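You operate a simulated robot arm through the tools that you are given. There is no shell and no other tool.

Carry out the task below with a simulated robot arm. There is one attempt and no reset: what you move stays moved.

## Task
Tip the pulp out over the rod screen and hose the jar clean.
Fine: aim the jet before the cock opens, shut it before parking the arm; jar upright again; the isolator stays off. Where these are worked on the way, their far stop is far enough and under half their travel is too little: mill jar.
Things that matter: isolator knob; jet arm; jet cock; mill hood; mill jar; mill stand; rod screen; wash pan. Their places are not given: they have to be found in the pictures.

Only the result counts: the job must be done as asked and must still hold three seconds after the hand-in. Knocking over, shifting, dropping, spilling or breaking anything else fails it.

## Robot
A 7-joint arm with a fingered hand, fixed in place. Base frame: the origin is at the foot of the arm, x ahead of it, y to its left, z up. Readings come in mm, degrees, newtons and seconds.
Its first joint turns from -149.0 to 149.0 degrees. Payload 3.5 kg.
Tool frame: the origin (TCP) lies between the finger pads and is the grasp point; the fingertips stand 30 mm ahead of it; z points along the fingers, y is the line along which they close. Largest opening 104 mm; the body of the gripper starts 35 mm behind the TCP. The gripper is a hand of 4 fingers: y runs from the thumb to the fingers, the wrist lies at [-15, -110, -186] in the tool frame, and closing takes about 1.5 s.
Orientation is told as [roll, pitch, yaw] about the base's x, y, z axes, in that order, counted from this pose: with the fingers straight down and the wrist toward the robot, the tool's x, y and z point along [0, 1, 0], [1, 0, 0] and [0, 0, -1] of the base frame.

## Interface
- The arm moves only by the tool arm_command. Its argument "targets" is a list of rows, each a list of 7 numbers: the shift along the tool's x, y, z in units of 20 mm (1.0 is 20 mm), then the turn, a rotation vector about the tool's x, y, z in units of 5 degrees (1.0 is 5 degrees), then the finger opening in mm, from 0 to 104. In form: [[x, y, z, ax, ay, az, jaw], ...]. A call has 1 to 20 rows; each row shifts and turns the commanded pose from where the row before left it, along the tool's axes as they then stand. A call with a number of a shift or a turn outside -1 to 1 is refused whole. Rows are played at 5 a second. More than 50 mm and 8.6 degrees between two rows, or a gripper value outside its range, and nothing of the call is played. Where a pose cannot be reached the arm comes as near as it can. A force on the tool above 40 N (or 10 N above the force at the start of the call, whichever is more), or a blocked arm, ends the call early, and 0.2 s more pass. The fingers move at their own pace (about 45 mm/s each) and stop on an object; they squeeze with about 32 N. The grip force told is the motor's: it shows also when the fingers shut on nothing. Time passes only in rows, and 0.2 s behind the last, so rows that do not move let the fingers close. It gives the time, the measured TCP pose, the force on the tool (base axes), the opening and the grip force at its end, in the units of the frame above (readings bear some noise), with the torque about the TCP (base axes, N m) and any sound that the robot's microphone picked up, and new pictures: "pictures" is both (left out), scene, wrist or none.
- Cameras (640 x 400 px; columns grow to the right, rows downward): "scene" is fixed at [220.6, -650, 1736]; the picture's right is [-0.22, -0.98, 0.00], its down [-0.96, 0.22, -0.17] and it looks along [0.16, -0.04, -0.99] (base axes); focal length 276 px, centre (320, 200). "wrist" rides on the gripper at [61, -92, -130] in the tool frame; the picture's right is [-0.81, 0.28, -0.52], its down [-0.53, -0.71, 0.46] and it looks along [-0.24, 0.64, 0.72] (tool axes); focal length 275 px, centre (320, 200).
- slide_trunk(by): slides the trunk up (or, below 0, down) by that many mm; the arm rides with it, the base frame stays. It gives what a move gives, with no picture.
- preshape(shape): the hand has 4 fingers and takes this shape, open, in about a second: jaw (thumb against the fingers, like two jaws); tri (thumb and two fingers); tip (a fingertip pinch); poke (one finger out to press); point (the index stretched); flat (the hand flat); cup (the hand cupped); fist (a fist). The gripper value then closes the fingers along that shape, each until it touches; the sizes above hold for jaw. It gives what a move gives, with no picture.
- pixel_to_xyz(camera, pixels): for up to 12 pixels [column, row] of the newest picture of that camera ("zoom" is the newest enlarged one), the place [x, y, z] in the base frame of the surface seen there, good to about 2 mm. The clock stands still meanwhile.
- inspect(camera, box): a new picture of the part [left, top, right, bottom] of that camera's present view, enlarged. The clock stands still meanwhile.
- finish_job(): hands the job in; it is judged then, once.

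Unless the task says otherwise, let go and move clear before handing in.

The tools are called after ">>>" as name(argument=value, ...) on one line, values as JSON. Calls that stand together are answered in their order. arm_command: Moves the arm, as the interface text tells. Its arguments: {"type":"object","properties":{"targets":{"type":"array"},"pictures":{"type":"string","enum":["both","scene","wrist","none"]}},"required":["targets"]} The other tools are called the same way: slide_trunk (by) slides the trunk up or down; preshape (shape) gives the hand a shape; pixel_to_xyz (camera, pixels) gives the place of the surface under pixels of a picture; inspect (camera, box) takes an enlarged picture of a part of a camera's view; finish_job () hands the job in.

At the start:

```text
time: 0.0
ee_pos: [400.4, -515.2, 1386.1]
orientation: [0.0, 0.0, 0.0]
contact_force: [1.1, -0.1, 0.2]
ft_torque: [0.0, 0.02, -0.02]
width: 103.7
grasp_force: 0.1
shape: jaw
trunk travel left (down, up): [-675.0, 35.0]
```

scene: 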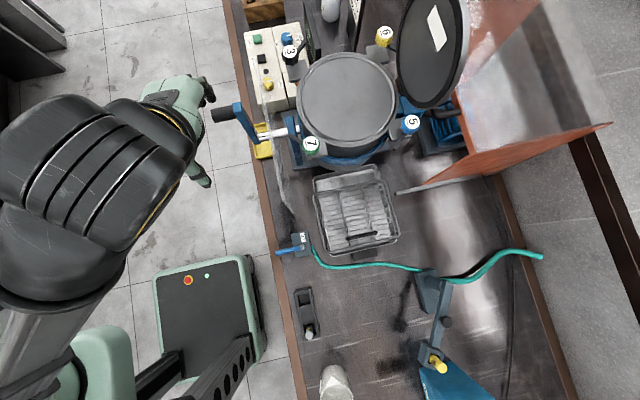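
wrist: 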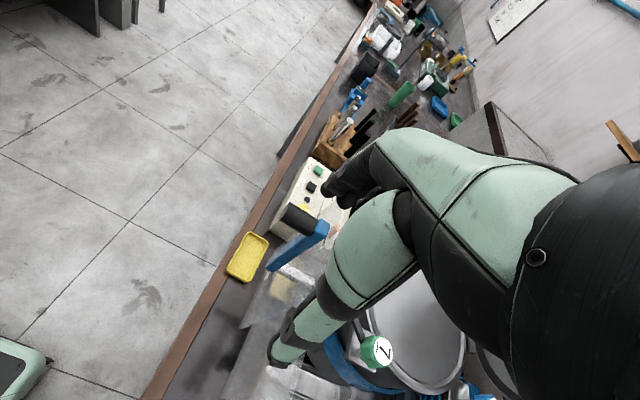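

The scene shows a large drum (jar) around pixel (348,98) with a blue crank at (235,115), a rod-screen pan at (355,210), a green hose with a jet arm near (430,290), and a switch box at (270,60). I'll enlarge these parts before moving.

>>> inspect(camera="scene", box=[200, 0, 360, 100])

>>> inspect(camera="scene", box=[200, 80, 360, 180])

>>> inspect(camera="scene", box=[260, 150, 420, 250])

>>> inspect(camera="scene", box=[360, 220, 552, 340])

>>> inspect(camera="scene", box=[260, 220, 420, 320])

>>> inspect(camera="scene", box=[350, 0, 510, 100])

>>> inspect(camera="scene", box=[350, 80, 510, 180])

>>> inspect(camera="scene", box=[380, 310, 524, 400])

```text
4.00 times, centred on (280, 50) of scene
```

zoom: 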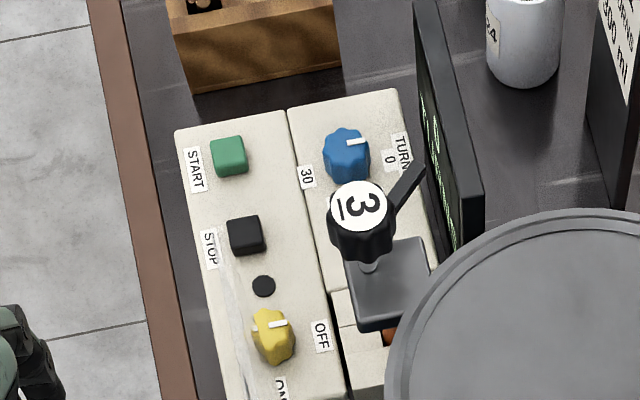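

```text
4.00 times, centred on (280, 130) of scene
```

zoom: 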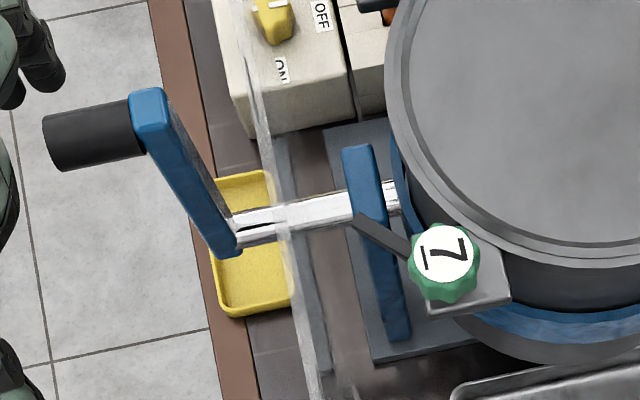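

```text
4.00 times, centred on (340, 200) of scene
```

zoom: 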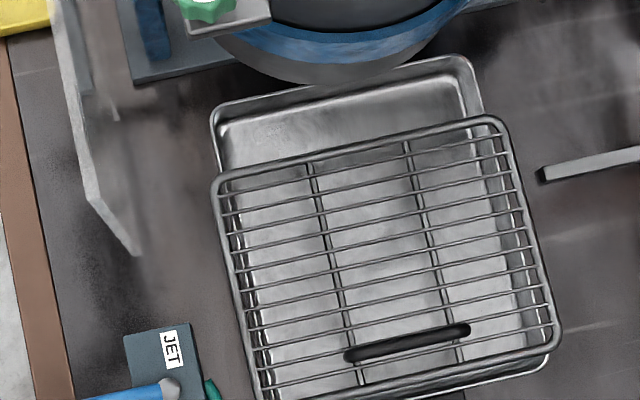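

```text
3.33 times, centred on (456, 280) of scene
```

zoom: 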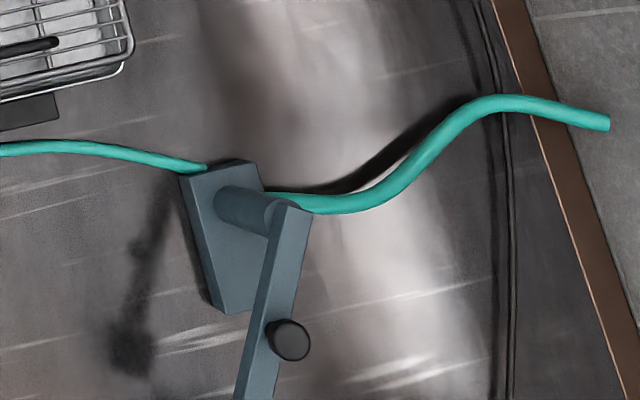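

```text
4.00 times, centred on (340, 270) of scene
```

zoom: 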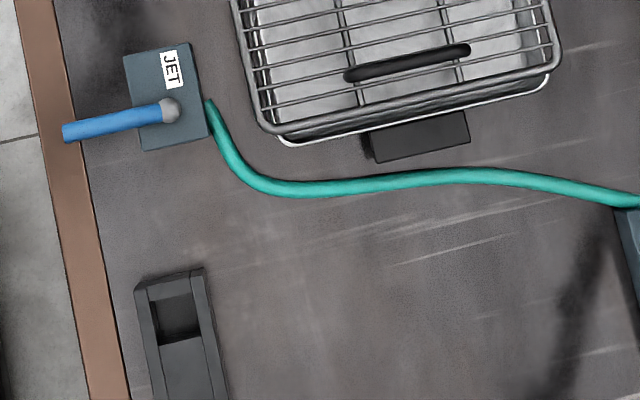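

```text
4.00 times, centred on (430, 50) of scene
```

zoom: 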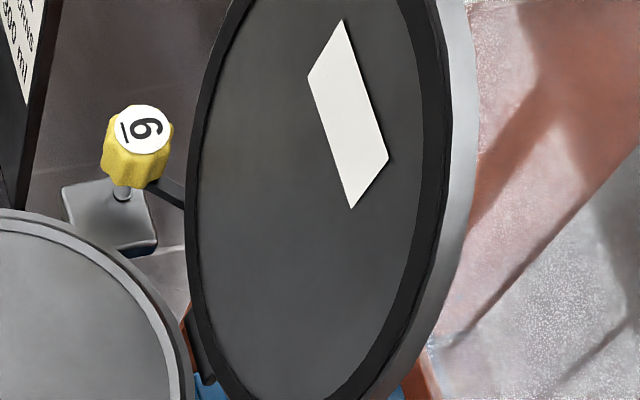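

```text
4.00 times, centred on (430, 130) of scene
```

zoom: 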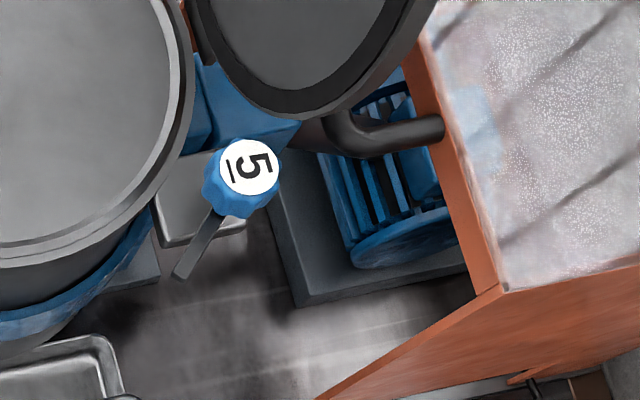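

```text
4.44 times, centred on (452, 355) of scene
```

zoom: 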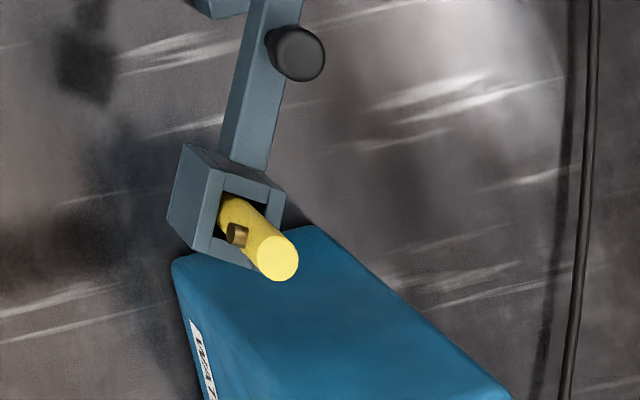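

The zooms show the isolator (yellow knob, mark at OFF), the crank at (235,115), the jet cock at (298,240) and the jet arm parked with its nozzle at (438,365). I'll measure 3D places of these next.

>>> pixel_to_xyz(camera="scene", pixels=[[348, 98], [305, 70], [390, 98], [345, 150], [311, 145], [291, 53], [411, 123], [384, 34], [400, 50], [436, 30], [462, 50], [430, 100]])

>>> pixel_to_xyz(camera="scene", pixels=[[215, 114], [222, 113], [236, 105], [247, 125], [257, 141], [270, 135], [290, 128], [294, 150], [268, 85], [262, 120], [275, 155], [290, 200]])

>>> pixel_to_xyz(camera="scene", pixels=[[316, 196], [385, 180], [398, 239], [325, 250], [362, 235], [317, 177], [375, 167], [280, 252], [302, 247], [300, 238], [355, 210], [364, 254]])

>>> pixel_to_xyz(camera="scene", pixels=[[420, 275], [432, 275], [443, 285], [447, 284], [440, 310], [448, 322], [436, 345], [428, 350], [442, 367], [433, 362], [460, 385], [440, 240]])

```text
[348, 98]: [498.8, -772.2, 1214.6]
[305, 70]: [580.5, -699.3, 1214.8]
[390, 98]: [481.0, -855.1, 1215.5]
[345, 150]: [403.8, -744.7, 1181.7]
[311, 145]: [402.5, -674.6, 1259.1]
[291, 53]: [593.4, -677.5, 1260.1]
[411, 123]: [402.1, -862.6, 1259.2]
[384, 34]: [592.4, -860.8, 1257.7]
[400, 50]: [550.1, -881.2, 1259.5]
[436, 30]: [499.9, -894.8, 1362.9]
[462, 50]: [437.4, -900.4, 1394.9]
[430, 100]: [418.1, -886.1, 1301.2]
```

```text
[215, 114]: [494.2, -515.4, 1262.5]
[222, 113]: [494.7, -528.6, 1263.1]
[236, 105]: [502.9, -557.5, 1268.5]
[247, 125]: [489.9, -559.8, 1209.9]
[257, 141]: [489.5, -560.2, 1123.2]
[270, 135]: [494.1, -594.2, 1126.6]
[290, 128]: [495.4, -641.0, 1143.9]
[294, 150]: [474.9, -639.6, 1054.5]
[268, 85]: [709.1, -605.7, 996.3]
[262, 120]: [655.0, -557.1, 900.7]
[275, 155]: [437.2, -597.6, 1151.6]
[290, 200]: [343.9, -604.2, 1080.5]
```

```text
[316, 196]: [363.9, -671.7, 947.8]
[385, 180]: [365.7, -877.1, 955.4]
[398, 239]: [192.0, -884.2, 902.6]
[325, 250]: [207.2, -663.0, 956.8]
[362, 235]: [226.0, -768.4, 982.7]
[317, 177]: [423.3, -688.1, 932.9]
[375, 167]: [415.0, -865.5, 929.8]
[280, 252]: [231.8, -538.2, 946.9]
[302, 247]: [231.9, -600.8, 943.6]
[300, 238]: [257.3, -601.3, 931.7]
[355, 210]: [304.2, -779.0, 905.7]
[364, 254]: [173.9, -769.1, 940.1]
```

```text
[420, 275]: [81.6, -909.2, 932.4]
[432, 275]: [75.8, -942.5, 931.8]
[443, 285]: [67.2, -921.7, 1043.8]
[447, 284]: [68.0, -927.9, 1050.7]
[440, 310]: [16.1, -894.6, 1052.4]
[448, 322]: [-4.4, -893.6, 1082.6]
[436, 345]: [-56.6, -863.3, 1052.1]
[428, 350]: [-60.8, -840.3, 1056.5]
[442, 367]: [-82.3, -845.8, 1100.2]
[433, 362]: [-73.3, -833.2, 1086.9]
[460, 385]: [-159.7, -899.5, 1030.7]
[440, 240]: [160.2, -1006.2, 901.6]
```

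The jar axis is near (498,-772), its top at z≈1215, the crank shaft at x≈494, z≈1127, and the crank handle at about (494,-525,1250). I'll enlarge the present wrist view and measure the hood and the orange panel.

>>> inspect(camera="wrist", box=[220, 150, 420, 275])

>>> inspect(camera="wrist", box=[240, 275, 480, 400])

>>> pixel_to_xyz(camera="scene", pixels=[[415, 5], [400, 75], [430, 60], [440, 85], [465, 20], [520, 20], [560, 60], [605, 125], [480, 160], [470, 95], [447, 125], [400, 192]])

>>> pixel_to_xyz(camera="scene", pixels=[[300, 98], [348, 55], [396, 98], [348, 142], [372, 150], [325, 158], [303, 155], [300, 60], [308, 295], [310, 330], [335, 380], [390, 280]])

```text
3.20 times, centred on (320, 212) of wrist
```

zoom: 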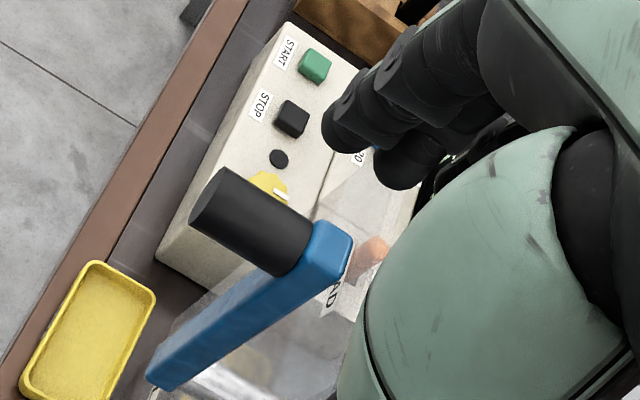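

```text
2.67 times, centred on (360, 338) of wrist
```

zoom: 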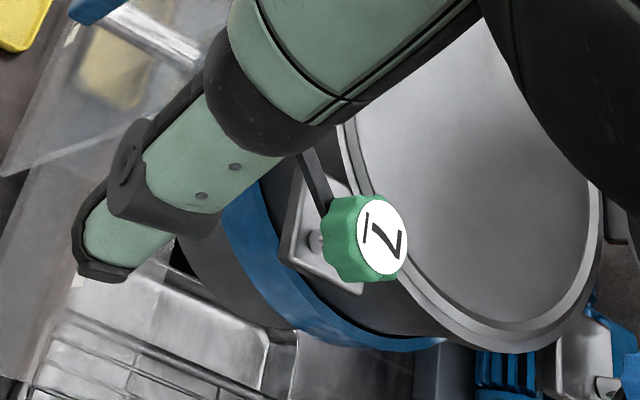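

```text
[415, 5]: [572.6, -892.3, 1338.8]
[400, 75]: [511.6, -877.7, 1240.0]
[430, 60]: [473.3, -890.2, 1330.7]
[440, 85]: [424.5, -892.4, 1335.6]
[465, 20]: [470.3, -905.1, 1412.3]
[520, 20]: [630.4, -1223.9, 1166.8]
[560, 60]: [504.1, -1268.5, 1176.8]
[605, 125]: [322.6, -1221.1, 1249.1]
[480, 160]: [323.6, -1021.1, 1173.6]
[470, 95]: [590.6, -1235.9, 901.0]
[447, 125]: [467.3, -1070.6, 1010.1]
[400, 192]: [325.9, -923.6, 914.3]
```

```text
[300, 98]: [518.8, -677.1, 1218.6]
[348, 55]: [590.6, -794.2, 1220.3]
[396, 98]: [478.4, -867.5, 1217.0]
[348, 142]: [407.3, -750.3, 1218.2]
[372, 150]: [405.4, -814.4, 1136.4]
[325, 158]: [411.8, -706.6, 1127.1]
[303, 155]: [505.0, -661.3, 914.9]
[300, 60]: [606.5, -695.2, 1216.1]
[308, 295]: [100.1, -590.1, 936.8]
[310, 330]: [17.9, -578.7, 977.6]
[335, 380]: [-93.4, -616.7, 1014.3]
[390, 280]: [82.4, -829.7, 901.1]
```

The jar is open-topped (rim z≈1218, contents z≈1215), the hood stands upright and open at y≈-890, and all four swing clamps are off. I'll swing the hand over toward the jet arm with a 90° yaw, staying high, so the wrist camera can see it.

>>> arm_command(targets=[[-0.5, -0.85, 0.2, 0, 0, 1, 104], [-0.572, -0.803, 0.2, 0, 0, 1, 104], [-0.64, -0.75, 0.2, 0, 0, 1, 104], [-0.703, -0.692, 0.2, 0, 0, 1, 104], [-0.761, -0.628, 0.2, 0, 0, 1, 104], [-0.812, -0.559, 0.2, 0, 0, 1, 104], [-0.858, -0.486, 0.2, 0, 0, 1, 104], [-0.897, -0.41, 0.2, 0, 0, 1, 104], [-0.929, -0.33, 0.2, 0, 0, 1, 104], [-0.955, -0.248, 0.2, 0, 0, 1, 104], [-0.973, -0.163, 0.2, 0, 0, 1, 104], [-0.983, -0.078, 0.2, 0, 0, 1, 104], [-0.986, 0.008, 0.2, 0, 0, 1, 104], [-0.982, 0.094, 0.2, 0, 0, 1, 104], [-0.97, 0.179, 0.2, 0, 0, 1, 104], [-0.95, 0.263, 0.2, 0, 0, 1, 104], [-0.924, 0.345, 0.2, 0, 0, 1, 104], [-0.89, 0.424, 0.2, 0, 0, 1, 104], [-0.85, 0.5, 0.2, 0, 0, 0, 104], [-0.85, 0.5, 0.2, 0, 0, 0, 104]])

```text
time: 4.2
ee_pos: [58.0, -716.5, 1307.1]
orientation: [0.0, 0.1, -90.1]
contact_force: [0.6, -0.4, 0.1]
ft_torque: [0.01, -0.01, 0.02]
width: 103.7
grasp_force: 0.0
shape: jaw
trunk travel left (down, up): [-675.0, 35.0]
```

scene: 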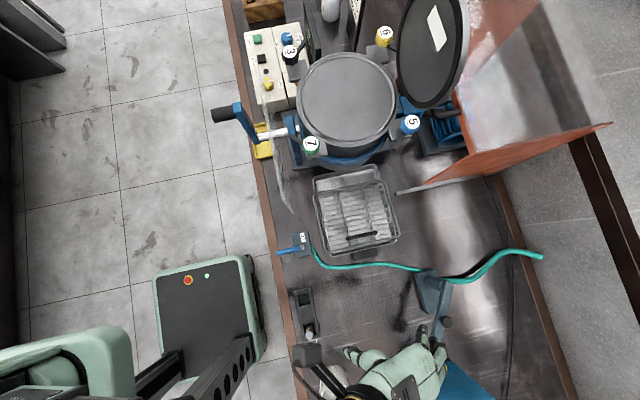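
wrist: 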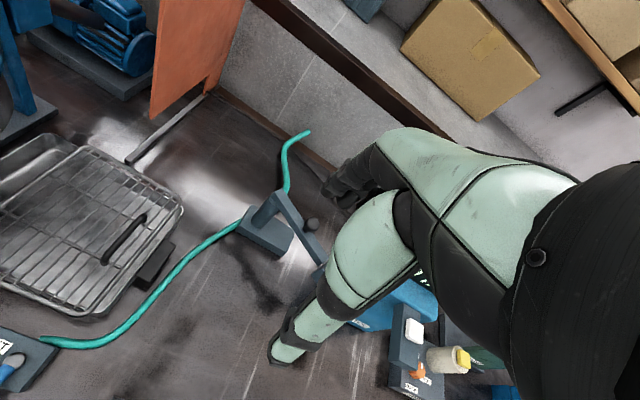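

The wrist view now shows the jet arm's foot at about (265,235), and the pan at (90,220); the hand hides the nozzle. I'll enlarge these parts.

>>> inspect(camera="wrist", box=[200, 120, 360, 300])

>>> inspect(camera="wrist", box=[0, 120, 240, 400])

>>> inspect(camera="wrist", box=[320, 260, 520, 400])

>>> inspect(camera="scene", box=[200, 80, 360, 180])

```text
2.22 times, centred on (280, 210) of wrist
```

zoom: 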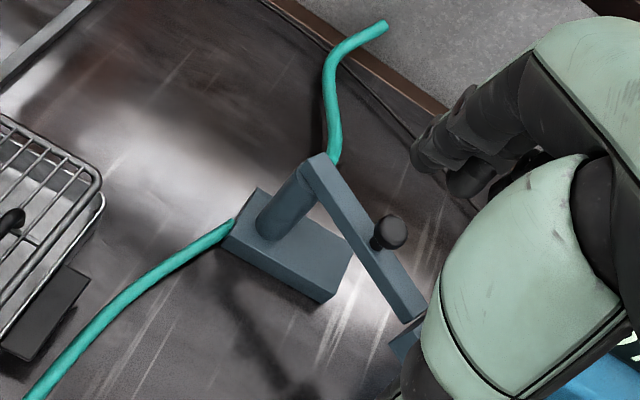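

```text
1.43 times, centred on (120, 260) of wrist
```

zoom: 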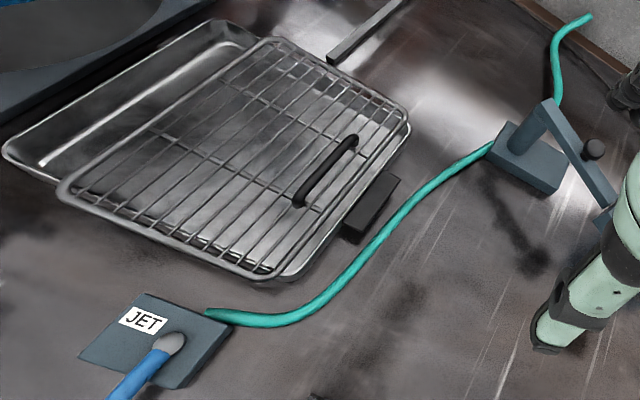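

```text
2.86 times, centred on (420, 330) of wrist
```

zoom: 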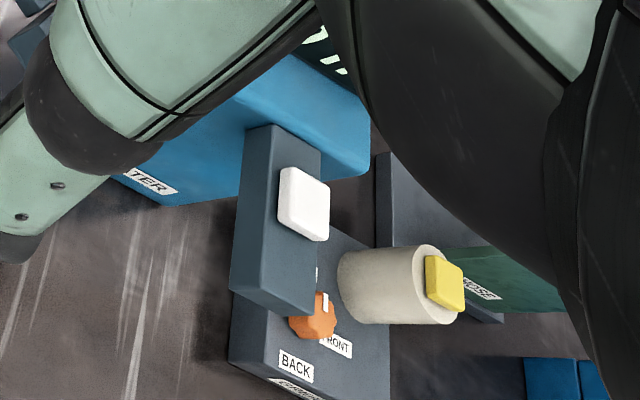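

```text
4.00 times, centred on (280, 130) of scene
```

zoom: 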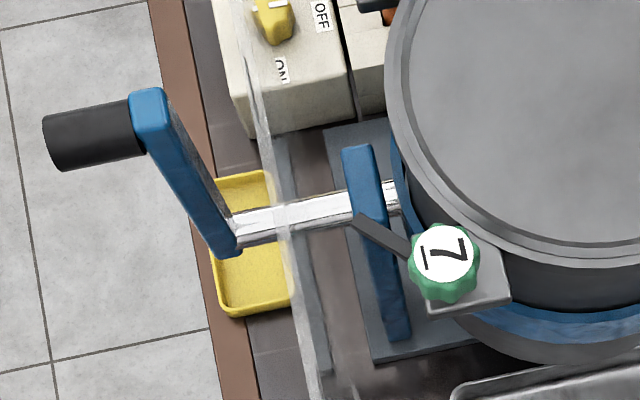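

The jet arm turns about a vertical post, and the black knob stands upright on its arm at zoom (390,232); the nozzle end is hidden behind the hand. I'll shift 160 mm in -x to see the nozzle.

>>> arm_command(targets=[[-1, 0, 0, 0, 0, 0, 104], [-1, 0, 0, 0, 0, 0, 104], [-1, 0, 0, 0, 0, 0, 104], [-1, 0, 0, 0, 0, 0, 104], [-1, 0, 0, 0, 0, 0, 104], [-1, 0, 0, 0, 0, 0, 104], [-1, 0, 0, 0, 0, 0, 104], [-1, 0, 0, 0, 0, 0, 104]])

```text
time: 6.0
ee_pos: [-100.8, -716.3, 1306.0]
orientation: [0.0, 0.0, -90.0]
contact_force: [0.7, 0.5, -0.8]
ft_torque: [0.01, 0.02, -0.01]
width: 103.9
grasp_force: 0.0
shape: jaw
trunk travel left (down, up): [-675.0, 35.0]
```

scene: 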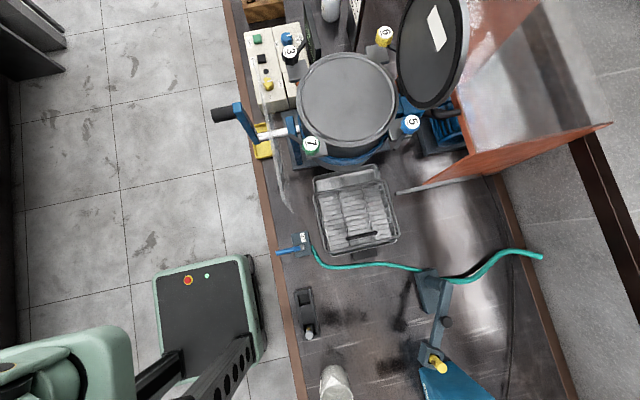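
wrist: 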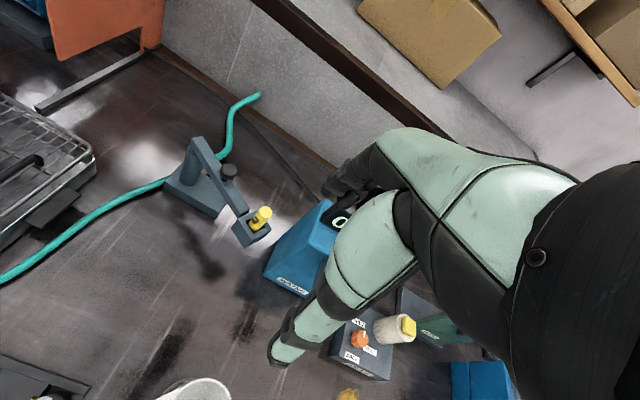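

>>> inspect(camera="wrist", box=[150, 120, 310, 280])

>>> inspect(camera="scene", box=[400, 330, 464, 380])

>>> inspect(camera="scene", box=[400, 260, 480, 340])

>>> pixel_to_xyz(camera="wrist", pixels=[[265, 213], [257, 222], [250, 235], [229, 170], [230, 178], [195, 148], [185, 180], [245, 200], [235, 195], [222, 160], [232, 210], [205, 175]])

```text
2.50 times, centred on (230, 200) of wrist
```

zoom: 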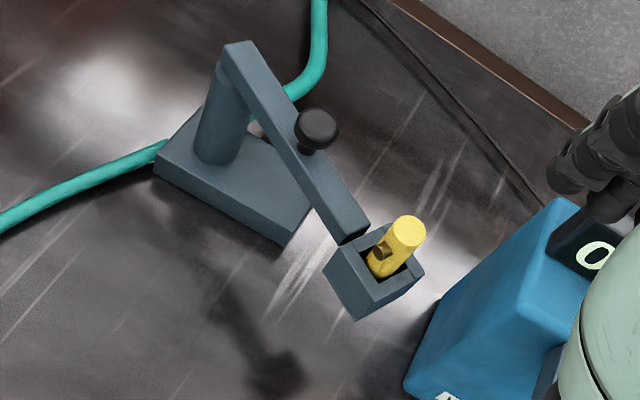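

```text
8.00 times, centred on (432, 355) of scene
```

zoom: 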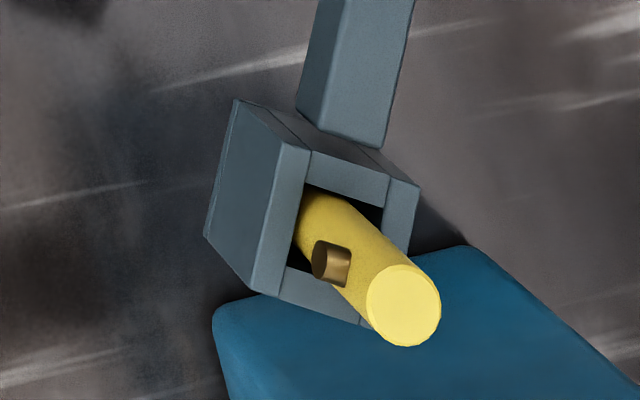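

```text
5.00 times, centred on (440, 300) of scene
```

zoom: 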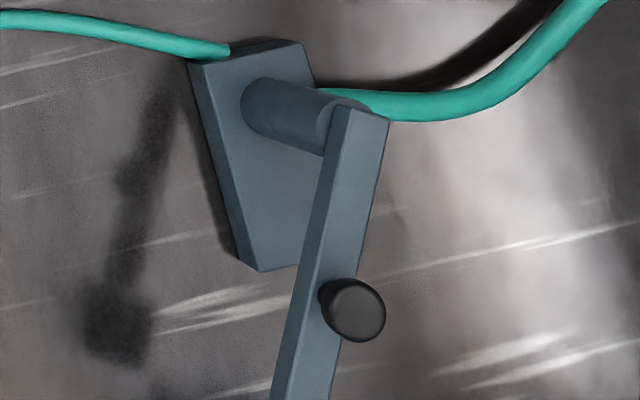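

```text
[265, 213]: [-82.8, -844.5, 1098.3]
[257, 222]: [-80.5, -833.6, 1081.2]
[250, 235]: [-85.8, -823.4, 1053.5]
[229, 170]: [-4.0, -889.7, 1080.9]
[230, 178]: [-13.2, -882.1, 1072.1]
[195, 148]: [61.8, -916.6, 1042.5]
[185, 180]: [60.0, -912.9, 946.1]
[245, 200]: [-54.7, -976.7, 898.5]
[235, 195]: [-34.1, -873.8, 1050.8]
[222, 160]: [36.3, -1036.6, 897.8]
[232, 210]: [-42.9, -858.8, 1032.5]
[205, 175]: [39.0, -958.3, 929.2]
```

The nozzle is a vertical yellow pipe at about (-80,-840,1095) with a brass side outlet perpendicular to the arm; swinging the arm about 62° clockwise about the post (70,-920) would aim it along +x at the jar. First I'll measure the crank handle more exactly.

>>> pixel_to_xyz(camera="scene", pixels=[[212, 115], [214, 110], [216, 120], [220, 108], [222, 121], [228, 107], [230, 113], [231, 119], [235, 103], [240, 103], [258, 143], [259, 136]])

>>> pixel_to_xyz(camera="scene", pixels=[[277, 131], [287, 118], [292, 140], [301, 160], [297, 126], [275, 140], [273, 170], [265, 110], [263, 95], [295, 212], [285, 150], [279, 145]])

>>> inspect(camera="scene", box=[250, 80, 330, 220])

```text
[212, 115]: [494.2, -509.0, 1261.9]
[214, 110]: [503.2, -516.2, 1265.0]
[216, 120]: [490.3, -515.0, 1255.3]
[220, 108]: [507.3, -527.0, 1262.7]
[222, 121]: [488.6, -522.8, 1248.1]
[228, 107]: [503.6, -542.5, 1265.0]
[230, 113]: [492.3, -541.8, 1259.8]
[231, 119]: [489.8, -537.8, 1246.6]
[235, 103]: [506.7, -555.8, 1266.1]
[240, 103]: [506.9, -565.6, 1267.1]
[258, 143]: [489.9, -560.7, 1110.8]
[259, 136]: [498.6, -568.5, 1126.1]
```

```text
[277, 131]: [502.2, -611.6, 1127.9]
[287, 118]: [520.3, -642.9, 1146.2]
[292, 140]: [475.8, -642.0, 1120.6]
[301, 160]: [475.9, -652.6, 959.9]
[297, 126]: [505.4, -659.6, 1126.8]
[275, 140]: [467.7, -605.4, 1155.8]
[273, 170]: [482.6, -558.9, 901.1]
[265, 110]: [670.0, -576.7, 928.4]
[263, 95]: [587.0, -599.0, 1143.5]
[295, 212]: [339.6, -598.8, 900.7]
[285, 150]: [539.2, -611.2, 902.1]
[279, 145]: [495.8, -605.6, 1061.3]
```

```text
2.86 times, centred on (290, 150) of scene
```

zoom: 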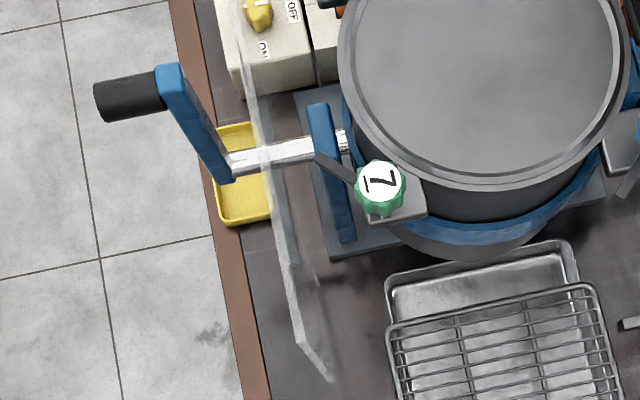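

The crank handle is a ~27 mm cylinder with its axis along y at about (501, -505…-552, 1251), crank axis about (500, ·, 1120). I'll fly back along the safe path toward the handle.

>>> arm_command(targets=[[1, 0, 0, 0, 0, 0, 104], [1, 0, 0, 0, 0, 0, 104], [1, 0, 0, 0, 0, 0, 104], [1, 0, 0, 0, 0, 0, 104], [1, 0, 0, 0, 0, 0, 104], [1, 0, 0, 0, 0, 0, 104], [1, 0, 0, 0, 0, 0, 104], [1, 0, 0, 0, 0, 0, 104], [0.85, -0.5, -0.2, 0, 0, 0, 104], [0.85, -0.5, -0.2, 0, 0, 0, 104], [0.85, -0.5, -0.2, 0, 0, -1, 104], [0.89, -0.424, -0.2, 0, 0, -1, 104], [0.924, -0.345, -0.2, 0, 0, -1, 104], [0.95, -0.263, -0.2, 0, 0, -1, 104], [0.97, -0.179, -0.2, 0, 0, -1, 104], [0.982, -0.094, -0.2, 0, 0, -1, 104], [0.986, -0.008, -0.2, 0, 0, -1, 104], [0.983, 0.078, -0.2, 0, 0, -1, 104], [0.973, 0.163, -0.2, 0, 0, -1, 104], [0.955, 0.248, -0.2, 0, 0, -1, 104]], pictures="none")

>>> arm_command(targets=[[0.929, 0.33, -0.2, 0, 0, -1, 104], [0.897, 0.41, -0.2, 0, 0, -1, 104], [0.858, 0.486, -0.2, 0, 0, -1, 104], [0.812, 0.559, -0.2, 0, 0, -1, 104], [0.761, 0.628, -0.2, 0, 0, -1, 104], [0.703, 0.692, -0.2, 0, 0, -1, 104], [0.64, 0.75, -0.2, 0, 0, -1, 104], [0.572, 0.803, -0.2, 0, 0, -1, 104]])

```text
time: 10.2
ee_pos: [264.1, -594.2, 1353.8]
orientation: [0.0, 0.0, -39.8]
contact_force: [-0.2, -0.7, -0.7]
ft_torque: [0.02, 0.04, -0.01]
width: 103.5
grasp_force: 0.0
shape: jaw
trunk travel left (down, up): [-675.0, 35.0]
```

```text
time: 12.0
ee_pos: [400.6, -514.1, 1386.6]
orientation: [0.0, 0.0, 0.1]
contact_force: [-1.3, 0.6, -0.2]
ft_torque: [-0.01, 0.02, 0.0]
width: 103.7
grasp_force: 0.2
shape: jaw
trunk travel left (down, up): [-675.0, 35.0]
```

scene: 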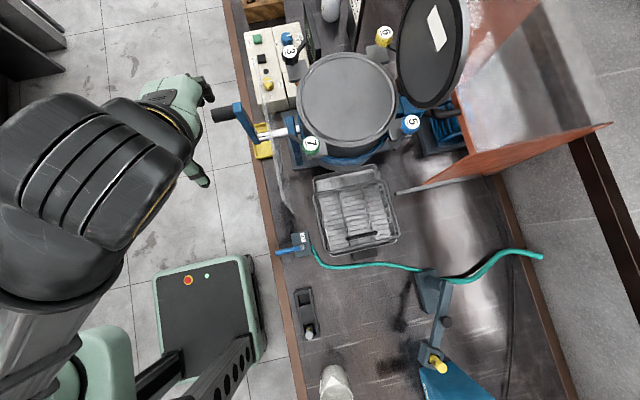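
wrist: 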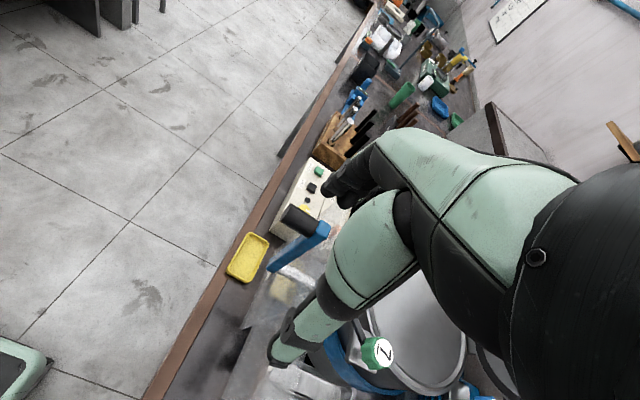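

The hand is back at (400,-515,1386) with everything unchanged. I'll move to the pre-grasp point in front of the crank handle with the tool tilted 25°.

>>> arm_command(targets=[[-0.12, 0.85, 0.43, 0, 0, 0, 104], [-0.12, 0.85, 0.43, 0, 0, 0, 104], [-0.12, 0.85, 0.43, 0, 0, 0, 104], [0, 0, 0, -1, 0, 0, 104], [0, 0, 0, -1, 0, 0, 104], [0, 0, 0, -1, 0, 0, 104], [0, 0, 0, -1, 0, 0, 104], [0, 0, 0, -1, 0, 0, 104]])

```text
time: 13.8
ee_pos: [451.7, -522.7, 1361.4]
orientation: [-0.1, -25.2, 0.0]
contact_force: [0.0, 0.0, -0.2]
ft_torque: [-0.02, 0.02, -0.01]
width: 103.7
grasp_force: 0.0
shape: jaw
trunk travel left (down, up): [-675.0, 35.0]
```

scene: 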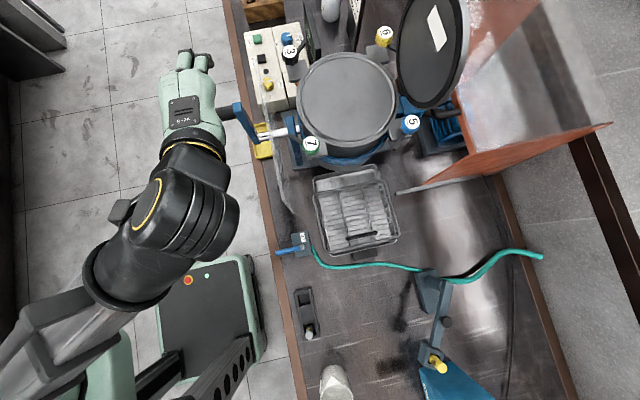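
wrist: 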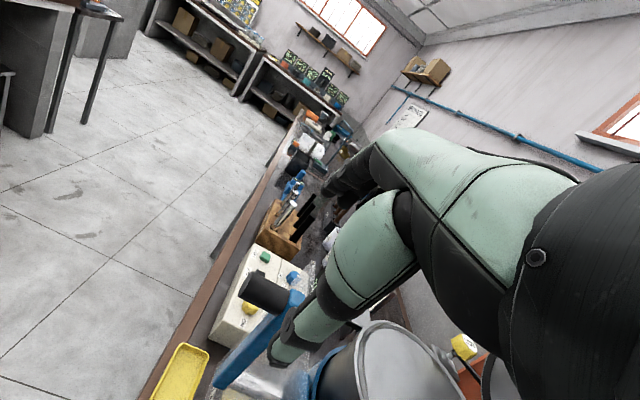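

The handle appears at (262,290) in the wrist picture, as predicted for a point 120 mm ahead on the tool axis. I'll advance 100 mm and look again.

>>> arm_command(targets=[[0, -0.02, 1, 0, 0, 0, 104], [0, -0.02, 1, 0, 0, 0, 104], [0, -0.02, 1, 0, 0, 0, 104], [0, -0.02, 1, 0, 0, 0, 104], [0, -0.02, 0.9, 0, 0, 0, 104]])

>>> inspect(camera="wrist", box=[200, 150, 440, 400])

>>> inspect(camera="scene", box=[150, 40, 310, 170])

```text
time: 15.0
ee_pos: [492.6, -524.2, 1270.1]
orientation: [0.0, -25.1, 0.0]
contact_force: [1.2, -0.6, -0.2]
ft_torque: [-0.02, -0.03, 0.04]
width: 103.9
grasp_force: 0.0
shape: jaw
trunk travel left (down, up): [-675.0, 35.0]
```

scene: 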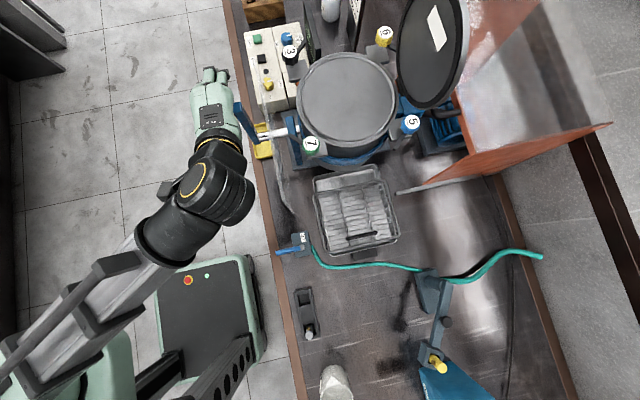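
wrist: 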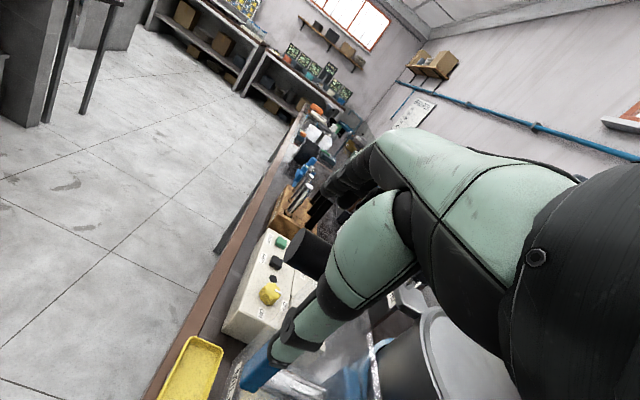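

```text
1.60 times, centred on (320, 275) of wrist
```

zoom: 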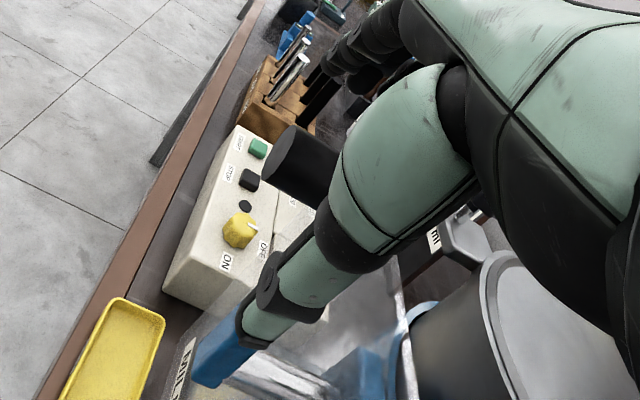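

```text
3.08 times, centred on (230, 105) of scene
```

zoom: 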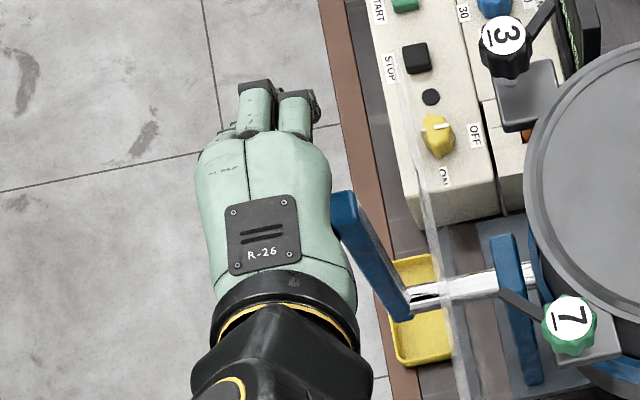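

The hand sits above the handle and, in the scene zoom at (330,200), its edge looks very near the crank arm. I'll measure the hand's outline against the crank arm before going further.

>>> pixel_to_xyz(camera="scene", pixels=[[192, 95], [197, 110], [212, 95], [225, 92], [231, 92], [232, 100], [234, 108], [238, 108], [242, 115], [209, 72], [222, 75], [230, 78]])

>>> pixel_to_xyz(camera="wrist", pixels=[[305, 250], [318, 262], [270, 365], [260, 375], [285, 350], [300, 320], [350, 240], [320, 310], [350, 290], [345, 185], [335, 190], [375, 200]])

```text
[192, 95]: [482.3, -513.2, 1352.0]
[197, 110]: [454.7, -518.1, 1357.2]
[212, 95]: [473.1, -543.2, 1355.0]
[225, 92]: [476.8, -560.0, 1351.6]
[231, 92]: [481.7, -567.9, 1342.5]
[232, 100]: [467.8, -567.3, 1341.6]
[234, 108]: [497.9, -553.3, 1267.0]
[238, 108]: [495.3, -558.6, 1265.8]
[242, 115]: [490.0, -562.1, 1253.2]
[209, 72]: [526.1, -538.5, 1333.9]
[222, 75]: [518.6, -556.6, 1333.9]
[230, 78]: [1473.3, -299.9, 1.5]
```

```text
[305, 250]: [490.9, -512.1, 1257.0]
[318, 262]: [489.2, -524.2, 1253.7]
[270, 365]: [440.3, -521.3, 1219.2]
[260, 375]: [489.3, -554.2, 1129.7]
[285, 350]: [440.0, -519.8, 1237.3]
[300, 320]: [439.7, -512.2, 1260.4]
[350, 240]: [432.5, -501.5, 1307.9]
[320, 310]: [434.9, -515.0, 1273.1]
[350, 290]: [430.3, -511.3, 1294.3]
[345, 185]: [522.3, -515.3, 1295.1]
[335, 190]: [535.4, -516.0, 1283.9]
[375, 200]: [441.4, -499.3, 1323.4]
```

The hand body lies from y≈-510 to -568, off-centre towards the crank arm, so I'll shift 8 mm toward +y, then advance the last 19 mm and close on the handle.

>>> arm_command(targets=[[0.4, 0, 0, 0, 0, 0, 104], [0, 0, 0.5, 0, 0, 0, 104], [0, 0, 0.45, 0, 0, 0, 104]], pictures="both")

```text
time: 15.8
ee_pos: [500.9, -515.2, 1252.9]
orientation: [0.1, -25.0, -0.1]
contact_force: [0.1, -0.4, 0.3]
ft_torque: [-0.01, -0.01, 0.0]
width: 103.6
grasp_force: 0.1
shape: jaw
trunk travel left (down, up): [-675.0, 35.0]
```

scene: 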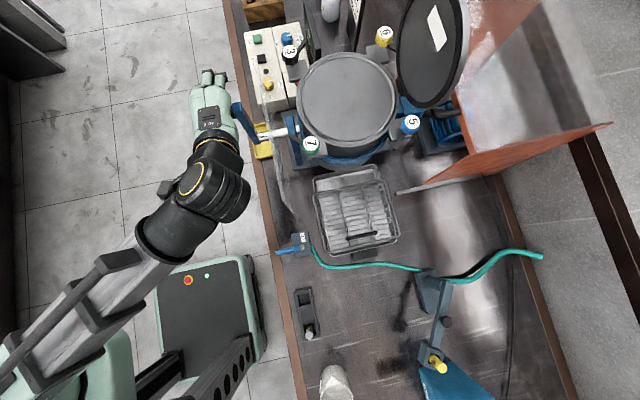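
wrist: 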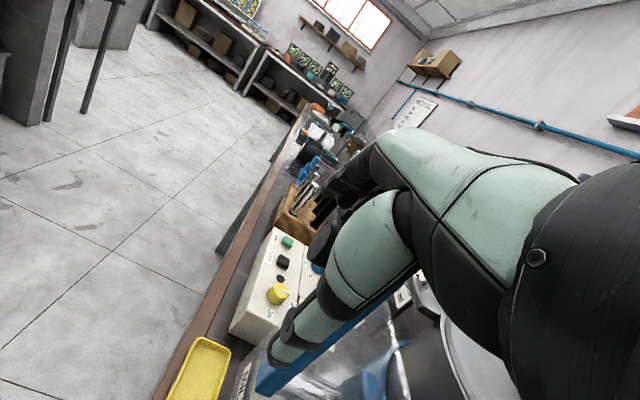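

The handle now lies between thumb and fingers at wrist pixel (318,235). I'll close the fingers on it.

>>> arm_command(targets=[[0, 0, 0, 0, 0, 0, 70], [0, 0, 0, 0, 0, 0, 45], [0, 0, 0, 0, 0, 0, 20], [0, 0, 0, 0, 0, 0, 10], [0, 0, 0, 0, 0, 0, 10], [0, 0, 0, 0, 0, 0, 10], [0, 0, 0, 0, 0, 0, 10], [0, 0, 0, 0, 0, 0, 10]], pictures="both")

>>> inspect(camera="scene", box=[150, 40, 310, 170])

>>> inspect(camera="wrist", box=[220, 150, 440, 400])

```text
time: 17.6
ee_pos: [500.8, -515.6, 1253.9]
orientation: [0.0, -25.0, 0.0]
contact_force: [-2.2, 0.5, -1.0]
ft_torque: [0.02, 0.06, 0.0]
width: 10.3
grasp_force: 0.2
shape: jaw
trunk travel left (down, up): [-675.0, 35.0]
```

scene: 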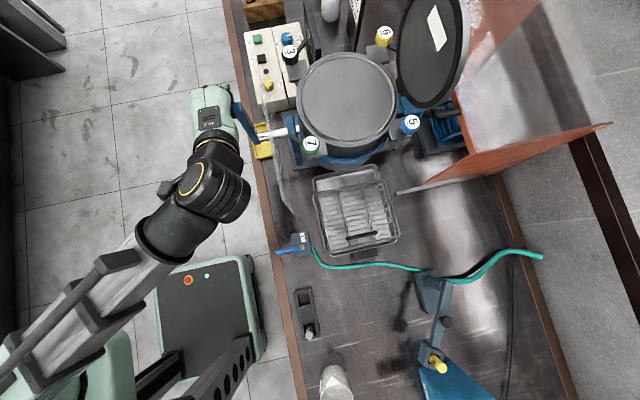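
wrist: 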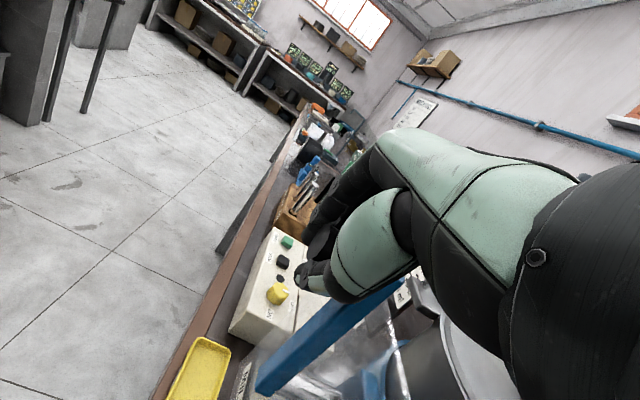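

```text
3.08 times, centred on (230, 105) of scene
```

zoom: 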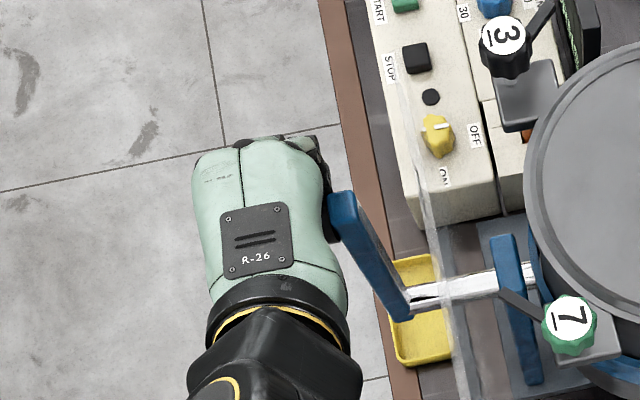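

```text
1.60 times, centred on (330, 275) of wrist
```

zoom: 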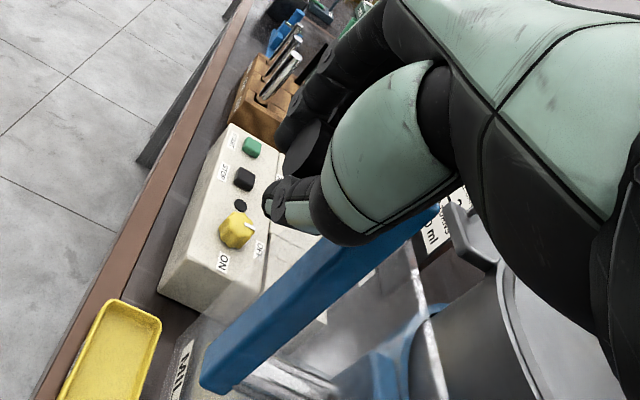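

The fingers curled round the handle (seen at zoom (310,160)) but the reading of 10.3 mm and 0.2 N shows no squeeze yet. I'll close fully to 0.

>>> arm_command(targets=[[0, 0, 0, 0, 0, 0, 0], [0, 0, 0, 0, 0, 0, 0], [0, 0, 0, 0, 0, 0, 0], [0, 0, 0, 0, 0, 0, 0]], pictures="wrist")

>>> inspect(camera="wrist", box=[240, 150, 420, 330])

>>> pixel_to_xyz(camera="wrist", pixels=[[318, 240], [322, 248], [312, 235], [300, 275], [310, 205], [340, 250], [320, 215], [330, 225]])

```text
time: 18.6
ee_pos: [500.6, -515.2, 1252.2]
orientation: [0.1, -24.8, 0.1]
contact_force: [-0.4, 2.8, -21.8]
ft_torque: [0.05, -0.03, 0.09]
width: 12.3
grasp_force: 32.5
shape: jaw
trunk travel left (down, up): [-675.0, 35.0]
```

wrist: 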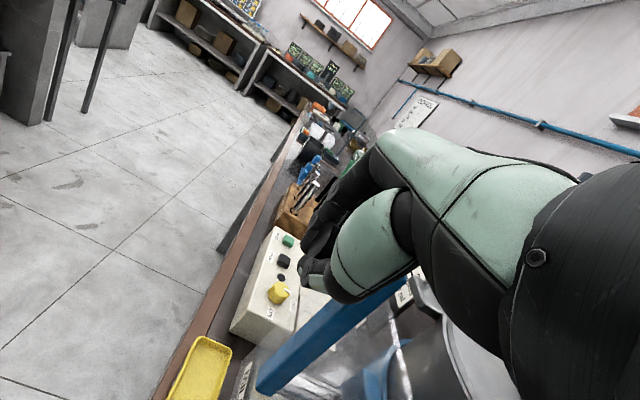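

```text
2.22 times, centred on (330, 240) of wrist
```

zoom: 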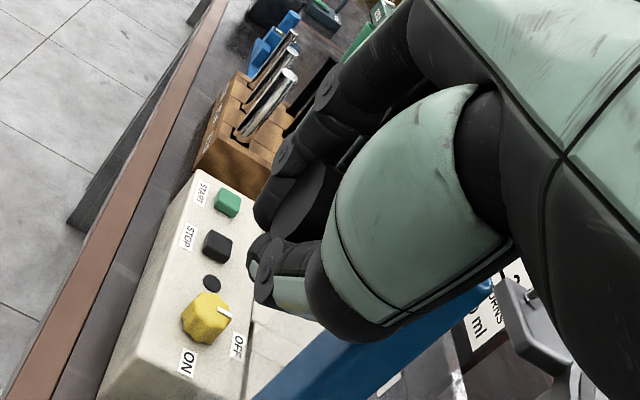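

```text
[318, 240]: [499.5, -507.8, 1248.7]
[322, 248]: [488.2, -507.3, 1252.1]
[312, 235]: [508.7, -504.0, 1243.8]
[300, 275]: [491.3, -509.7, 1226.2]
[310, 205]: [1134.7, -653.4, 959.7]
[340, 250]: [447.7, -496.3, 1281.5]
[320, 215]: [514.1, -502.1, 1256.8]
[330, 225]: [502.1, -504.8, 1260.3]
```

The grip now holds at 32.5 N with the handle inside the curled fingers. I'll turn the crank a first 15° toward the pan (top toward -x), with the tool tilting along.

>>> arm_command(targets=[[0, -0.312, -0.136, -0.36, 0, 0, 0], [0, -0.315, -0.129, -0.36, 0, 0, 0], [0, -0.3175, -0.1225, -0.36, 0, 0, 0], [0, -0.32, -0.116, -0.36, 0, 0, 0], [0, -0.322, -0.109, -0.36, 0, 0, 0]], pictures="both")

```text
time: 19.8
ee_pos: [469.2, -516.4, 1248.2]
orientation: [0.0, -33.8, 0.0]
contact_force: [11.5, 7.3, -24.3]
ft_torque: [-0.02, -0.31, 0.2]
width: 11.8
grasp_force: 31.8
shape: jaw
trunk travel left (down, up): [-675.0, 35.0]
```

scene: 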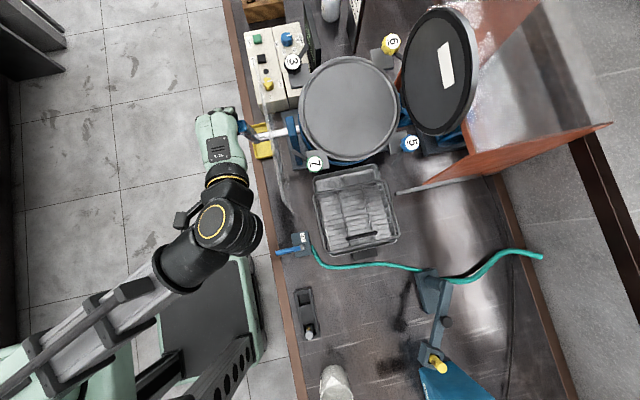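
wrist: 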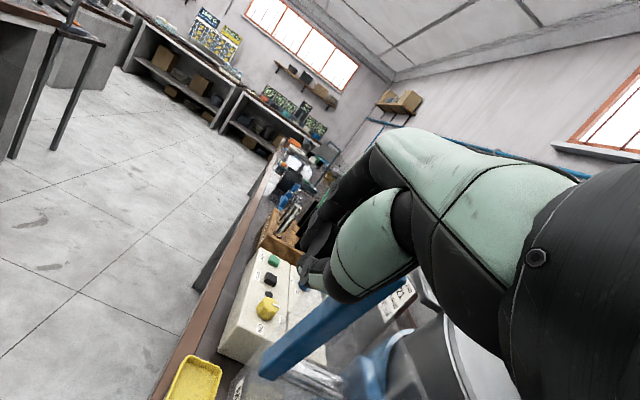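

The jar turned with the crank (its rim and knobs swung toward the pan), hood and all, with about 12 N of resistance. I'll go on to about 45°.

>>> arm_command(targets=[[0, -0.3245, -0.1023, -0.36, 0, 0, 0], [0, -0.3266, -0.0955, -0.36, 0, 0, 0], [0, -0.3286, -0.0886, -0.36, 0, 0, 0], [0, -0.3303, -0.0817, -0.36, 0, 0, 0], [0, -0.332, -0.0748, -0.36, 0, 0, 0], [0, -0.3335, -0.0679, -0.36, 0, 0, 0], [0, -0.3348, -0.0608, -0.36, 0, 0, 0], [0, -0.336, -0.0538, -0.36, 0, 0, 0], [0, -0.3371, -0.0468, -0.36, 0, 0, 0], [0, -0.338, -0.0397, -0.36, 0, 0, 0]], pictures="both")

```text
time: 22.0
ee_pos: [409.1, -516.3, 1214.9]
orientation: [0.1, -51.9, 0.1]
contact_force: [19.5, -0.3, -11.6]
ft_torque: [-0.08, -0.36, 0.08]
width: 11.2
grasp_force: 32.6
shape: jaw
trunk travel left (down, up): [-675.0, 35.0]
```

scene: 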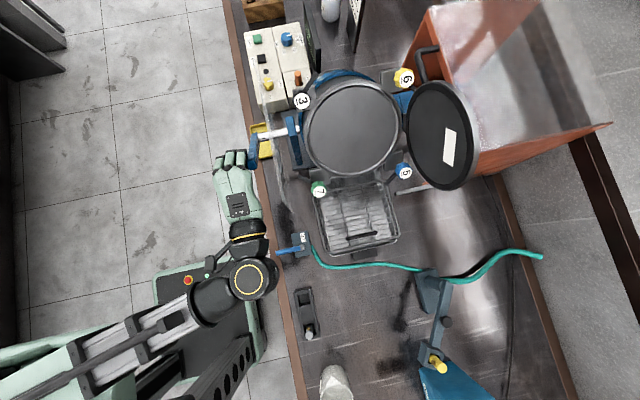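
wrist: 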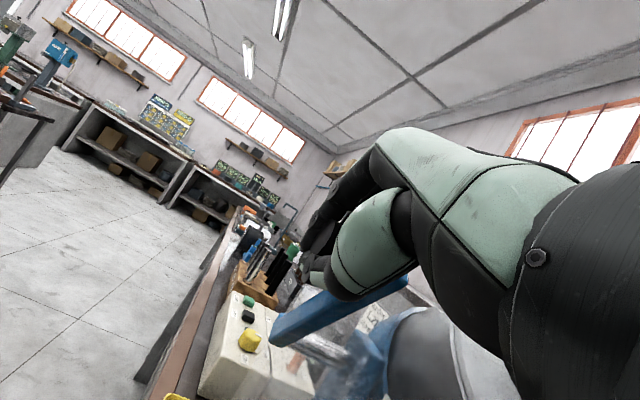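

At about 45° the jar is tilting well, with 23 N on the tool. I'll carry on to about 75°.

>>> arm_command(targets=[[0, -0.3387, -0.0326, -0.36, 0, 0, 0], [0, -0.3394, -0.0255, -0.36, 0, 0, 0], [0, -0.3398, -0.0184, -0.36, 0, 0, 0], [0, -0.3401, -0.0113, -0.36, 0, 0, 0], [0, -0.3403, -0.0042, -0.36, 0, 0, 0], [0, -0.3403, 0.003, -0.36, 0, 0, 0], [0, -0.3402, 0.0101, -0.36, 0, 0, 0], [0, -0.3399, 0.0172, -0.36, 0, 0, 0], [0, -0.3394, 0.0243, -0.36, 0, 0, 0], [0, -0.3388, 0.0314, -0.36, 0, 0, 0]], pictures="both")

```text
time: 24.2
ee_pos: [373.7, -515.6, 1157.1]
orientation: [0.1, -70.0, 0.0]
contact_force: [15.4, -1.3, 0.4]
ft_torque: [-0.06, -0.26, 0.02]
width: 10.7
grasp_force: 31.8
shape: jaw
trunk travel left (down, up): [-675.0, 35.0]
```

scene: 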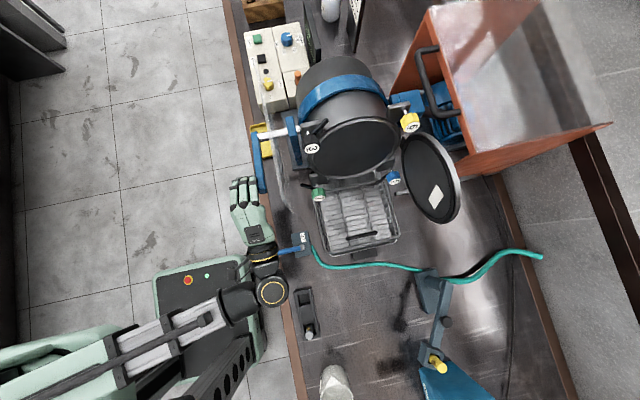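
wrist: 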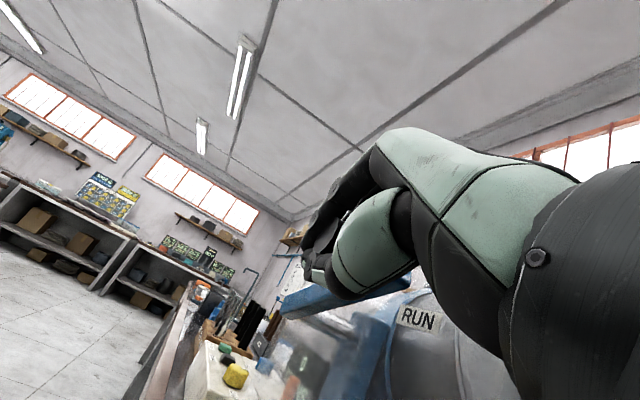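

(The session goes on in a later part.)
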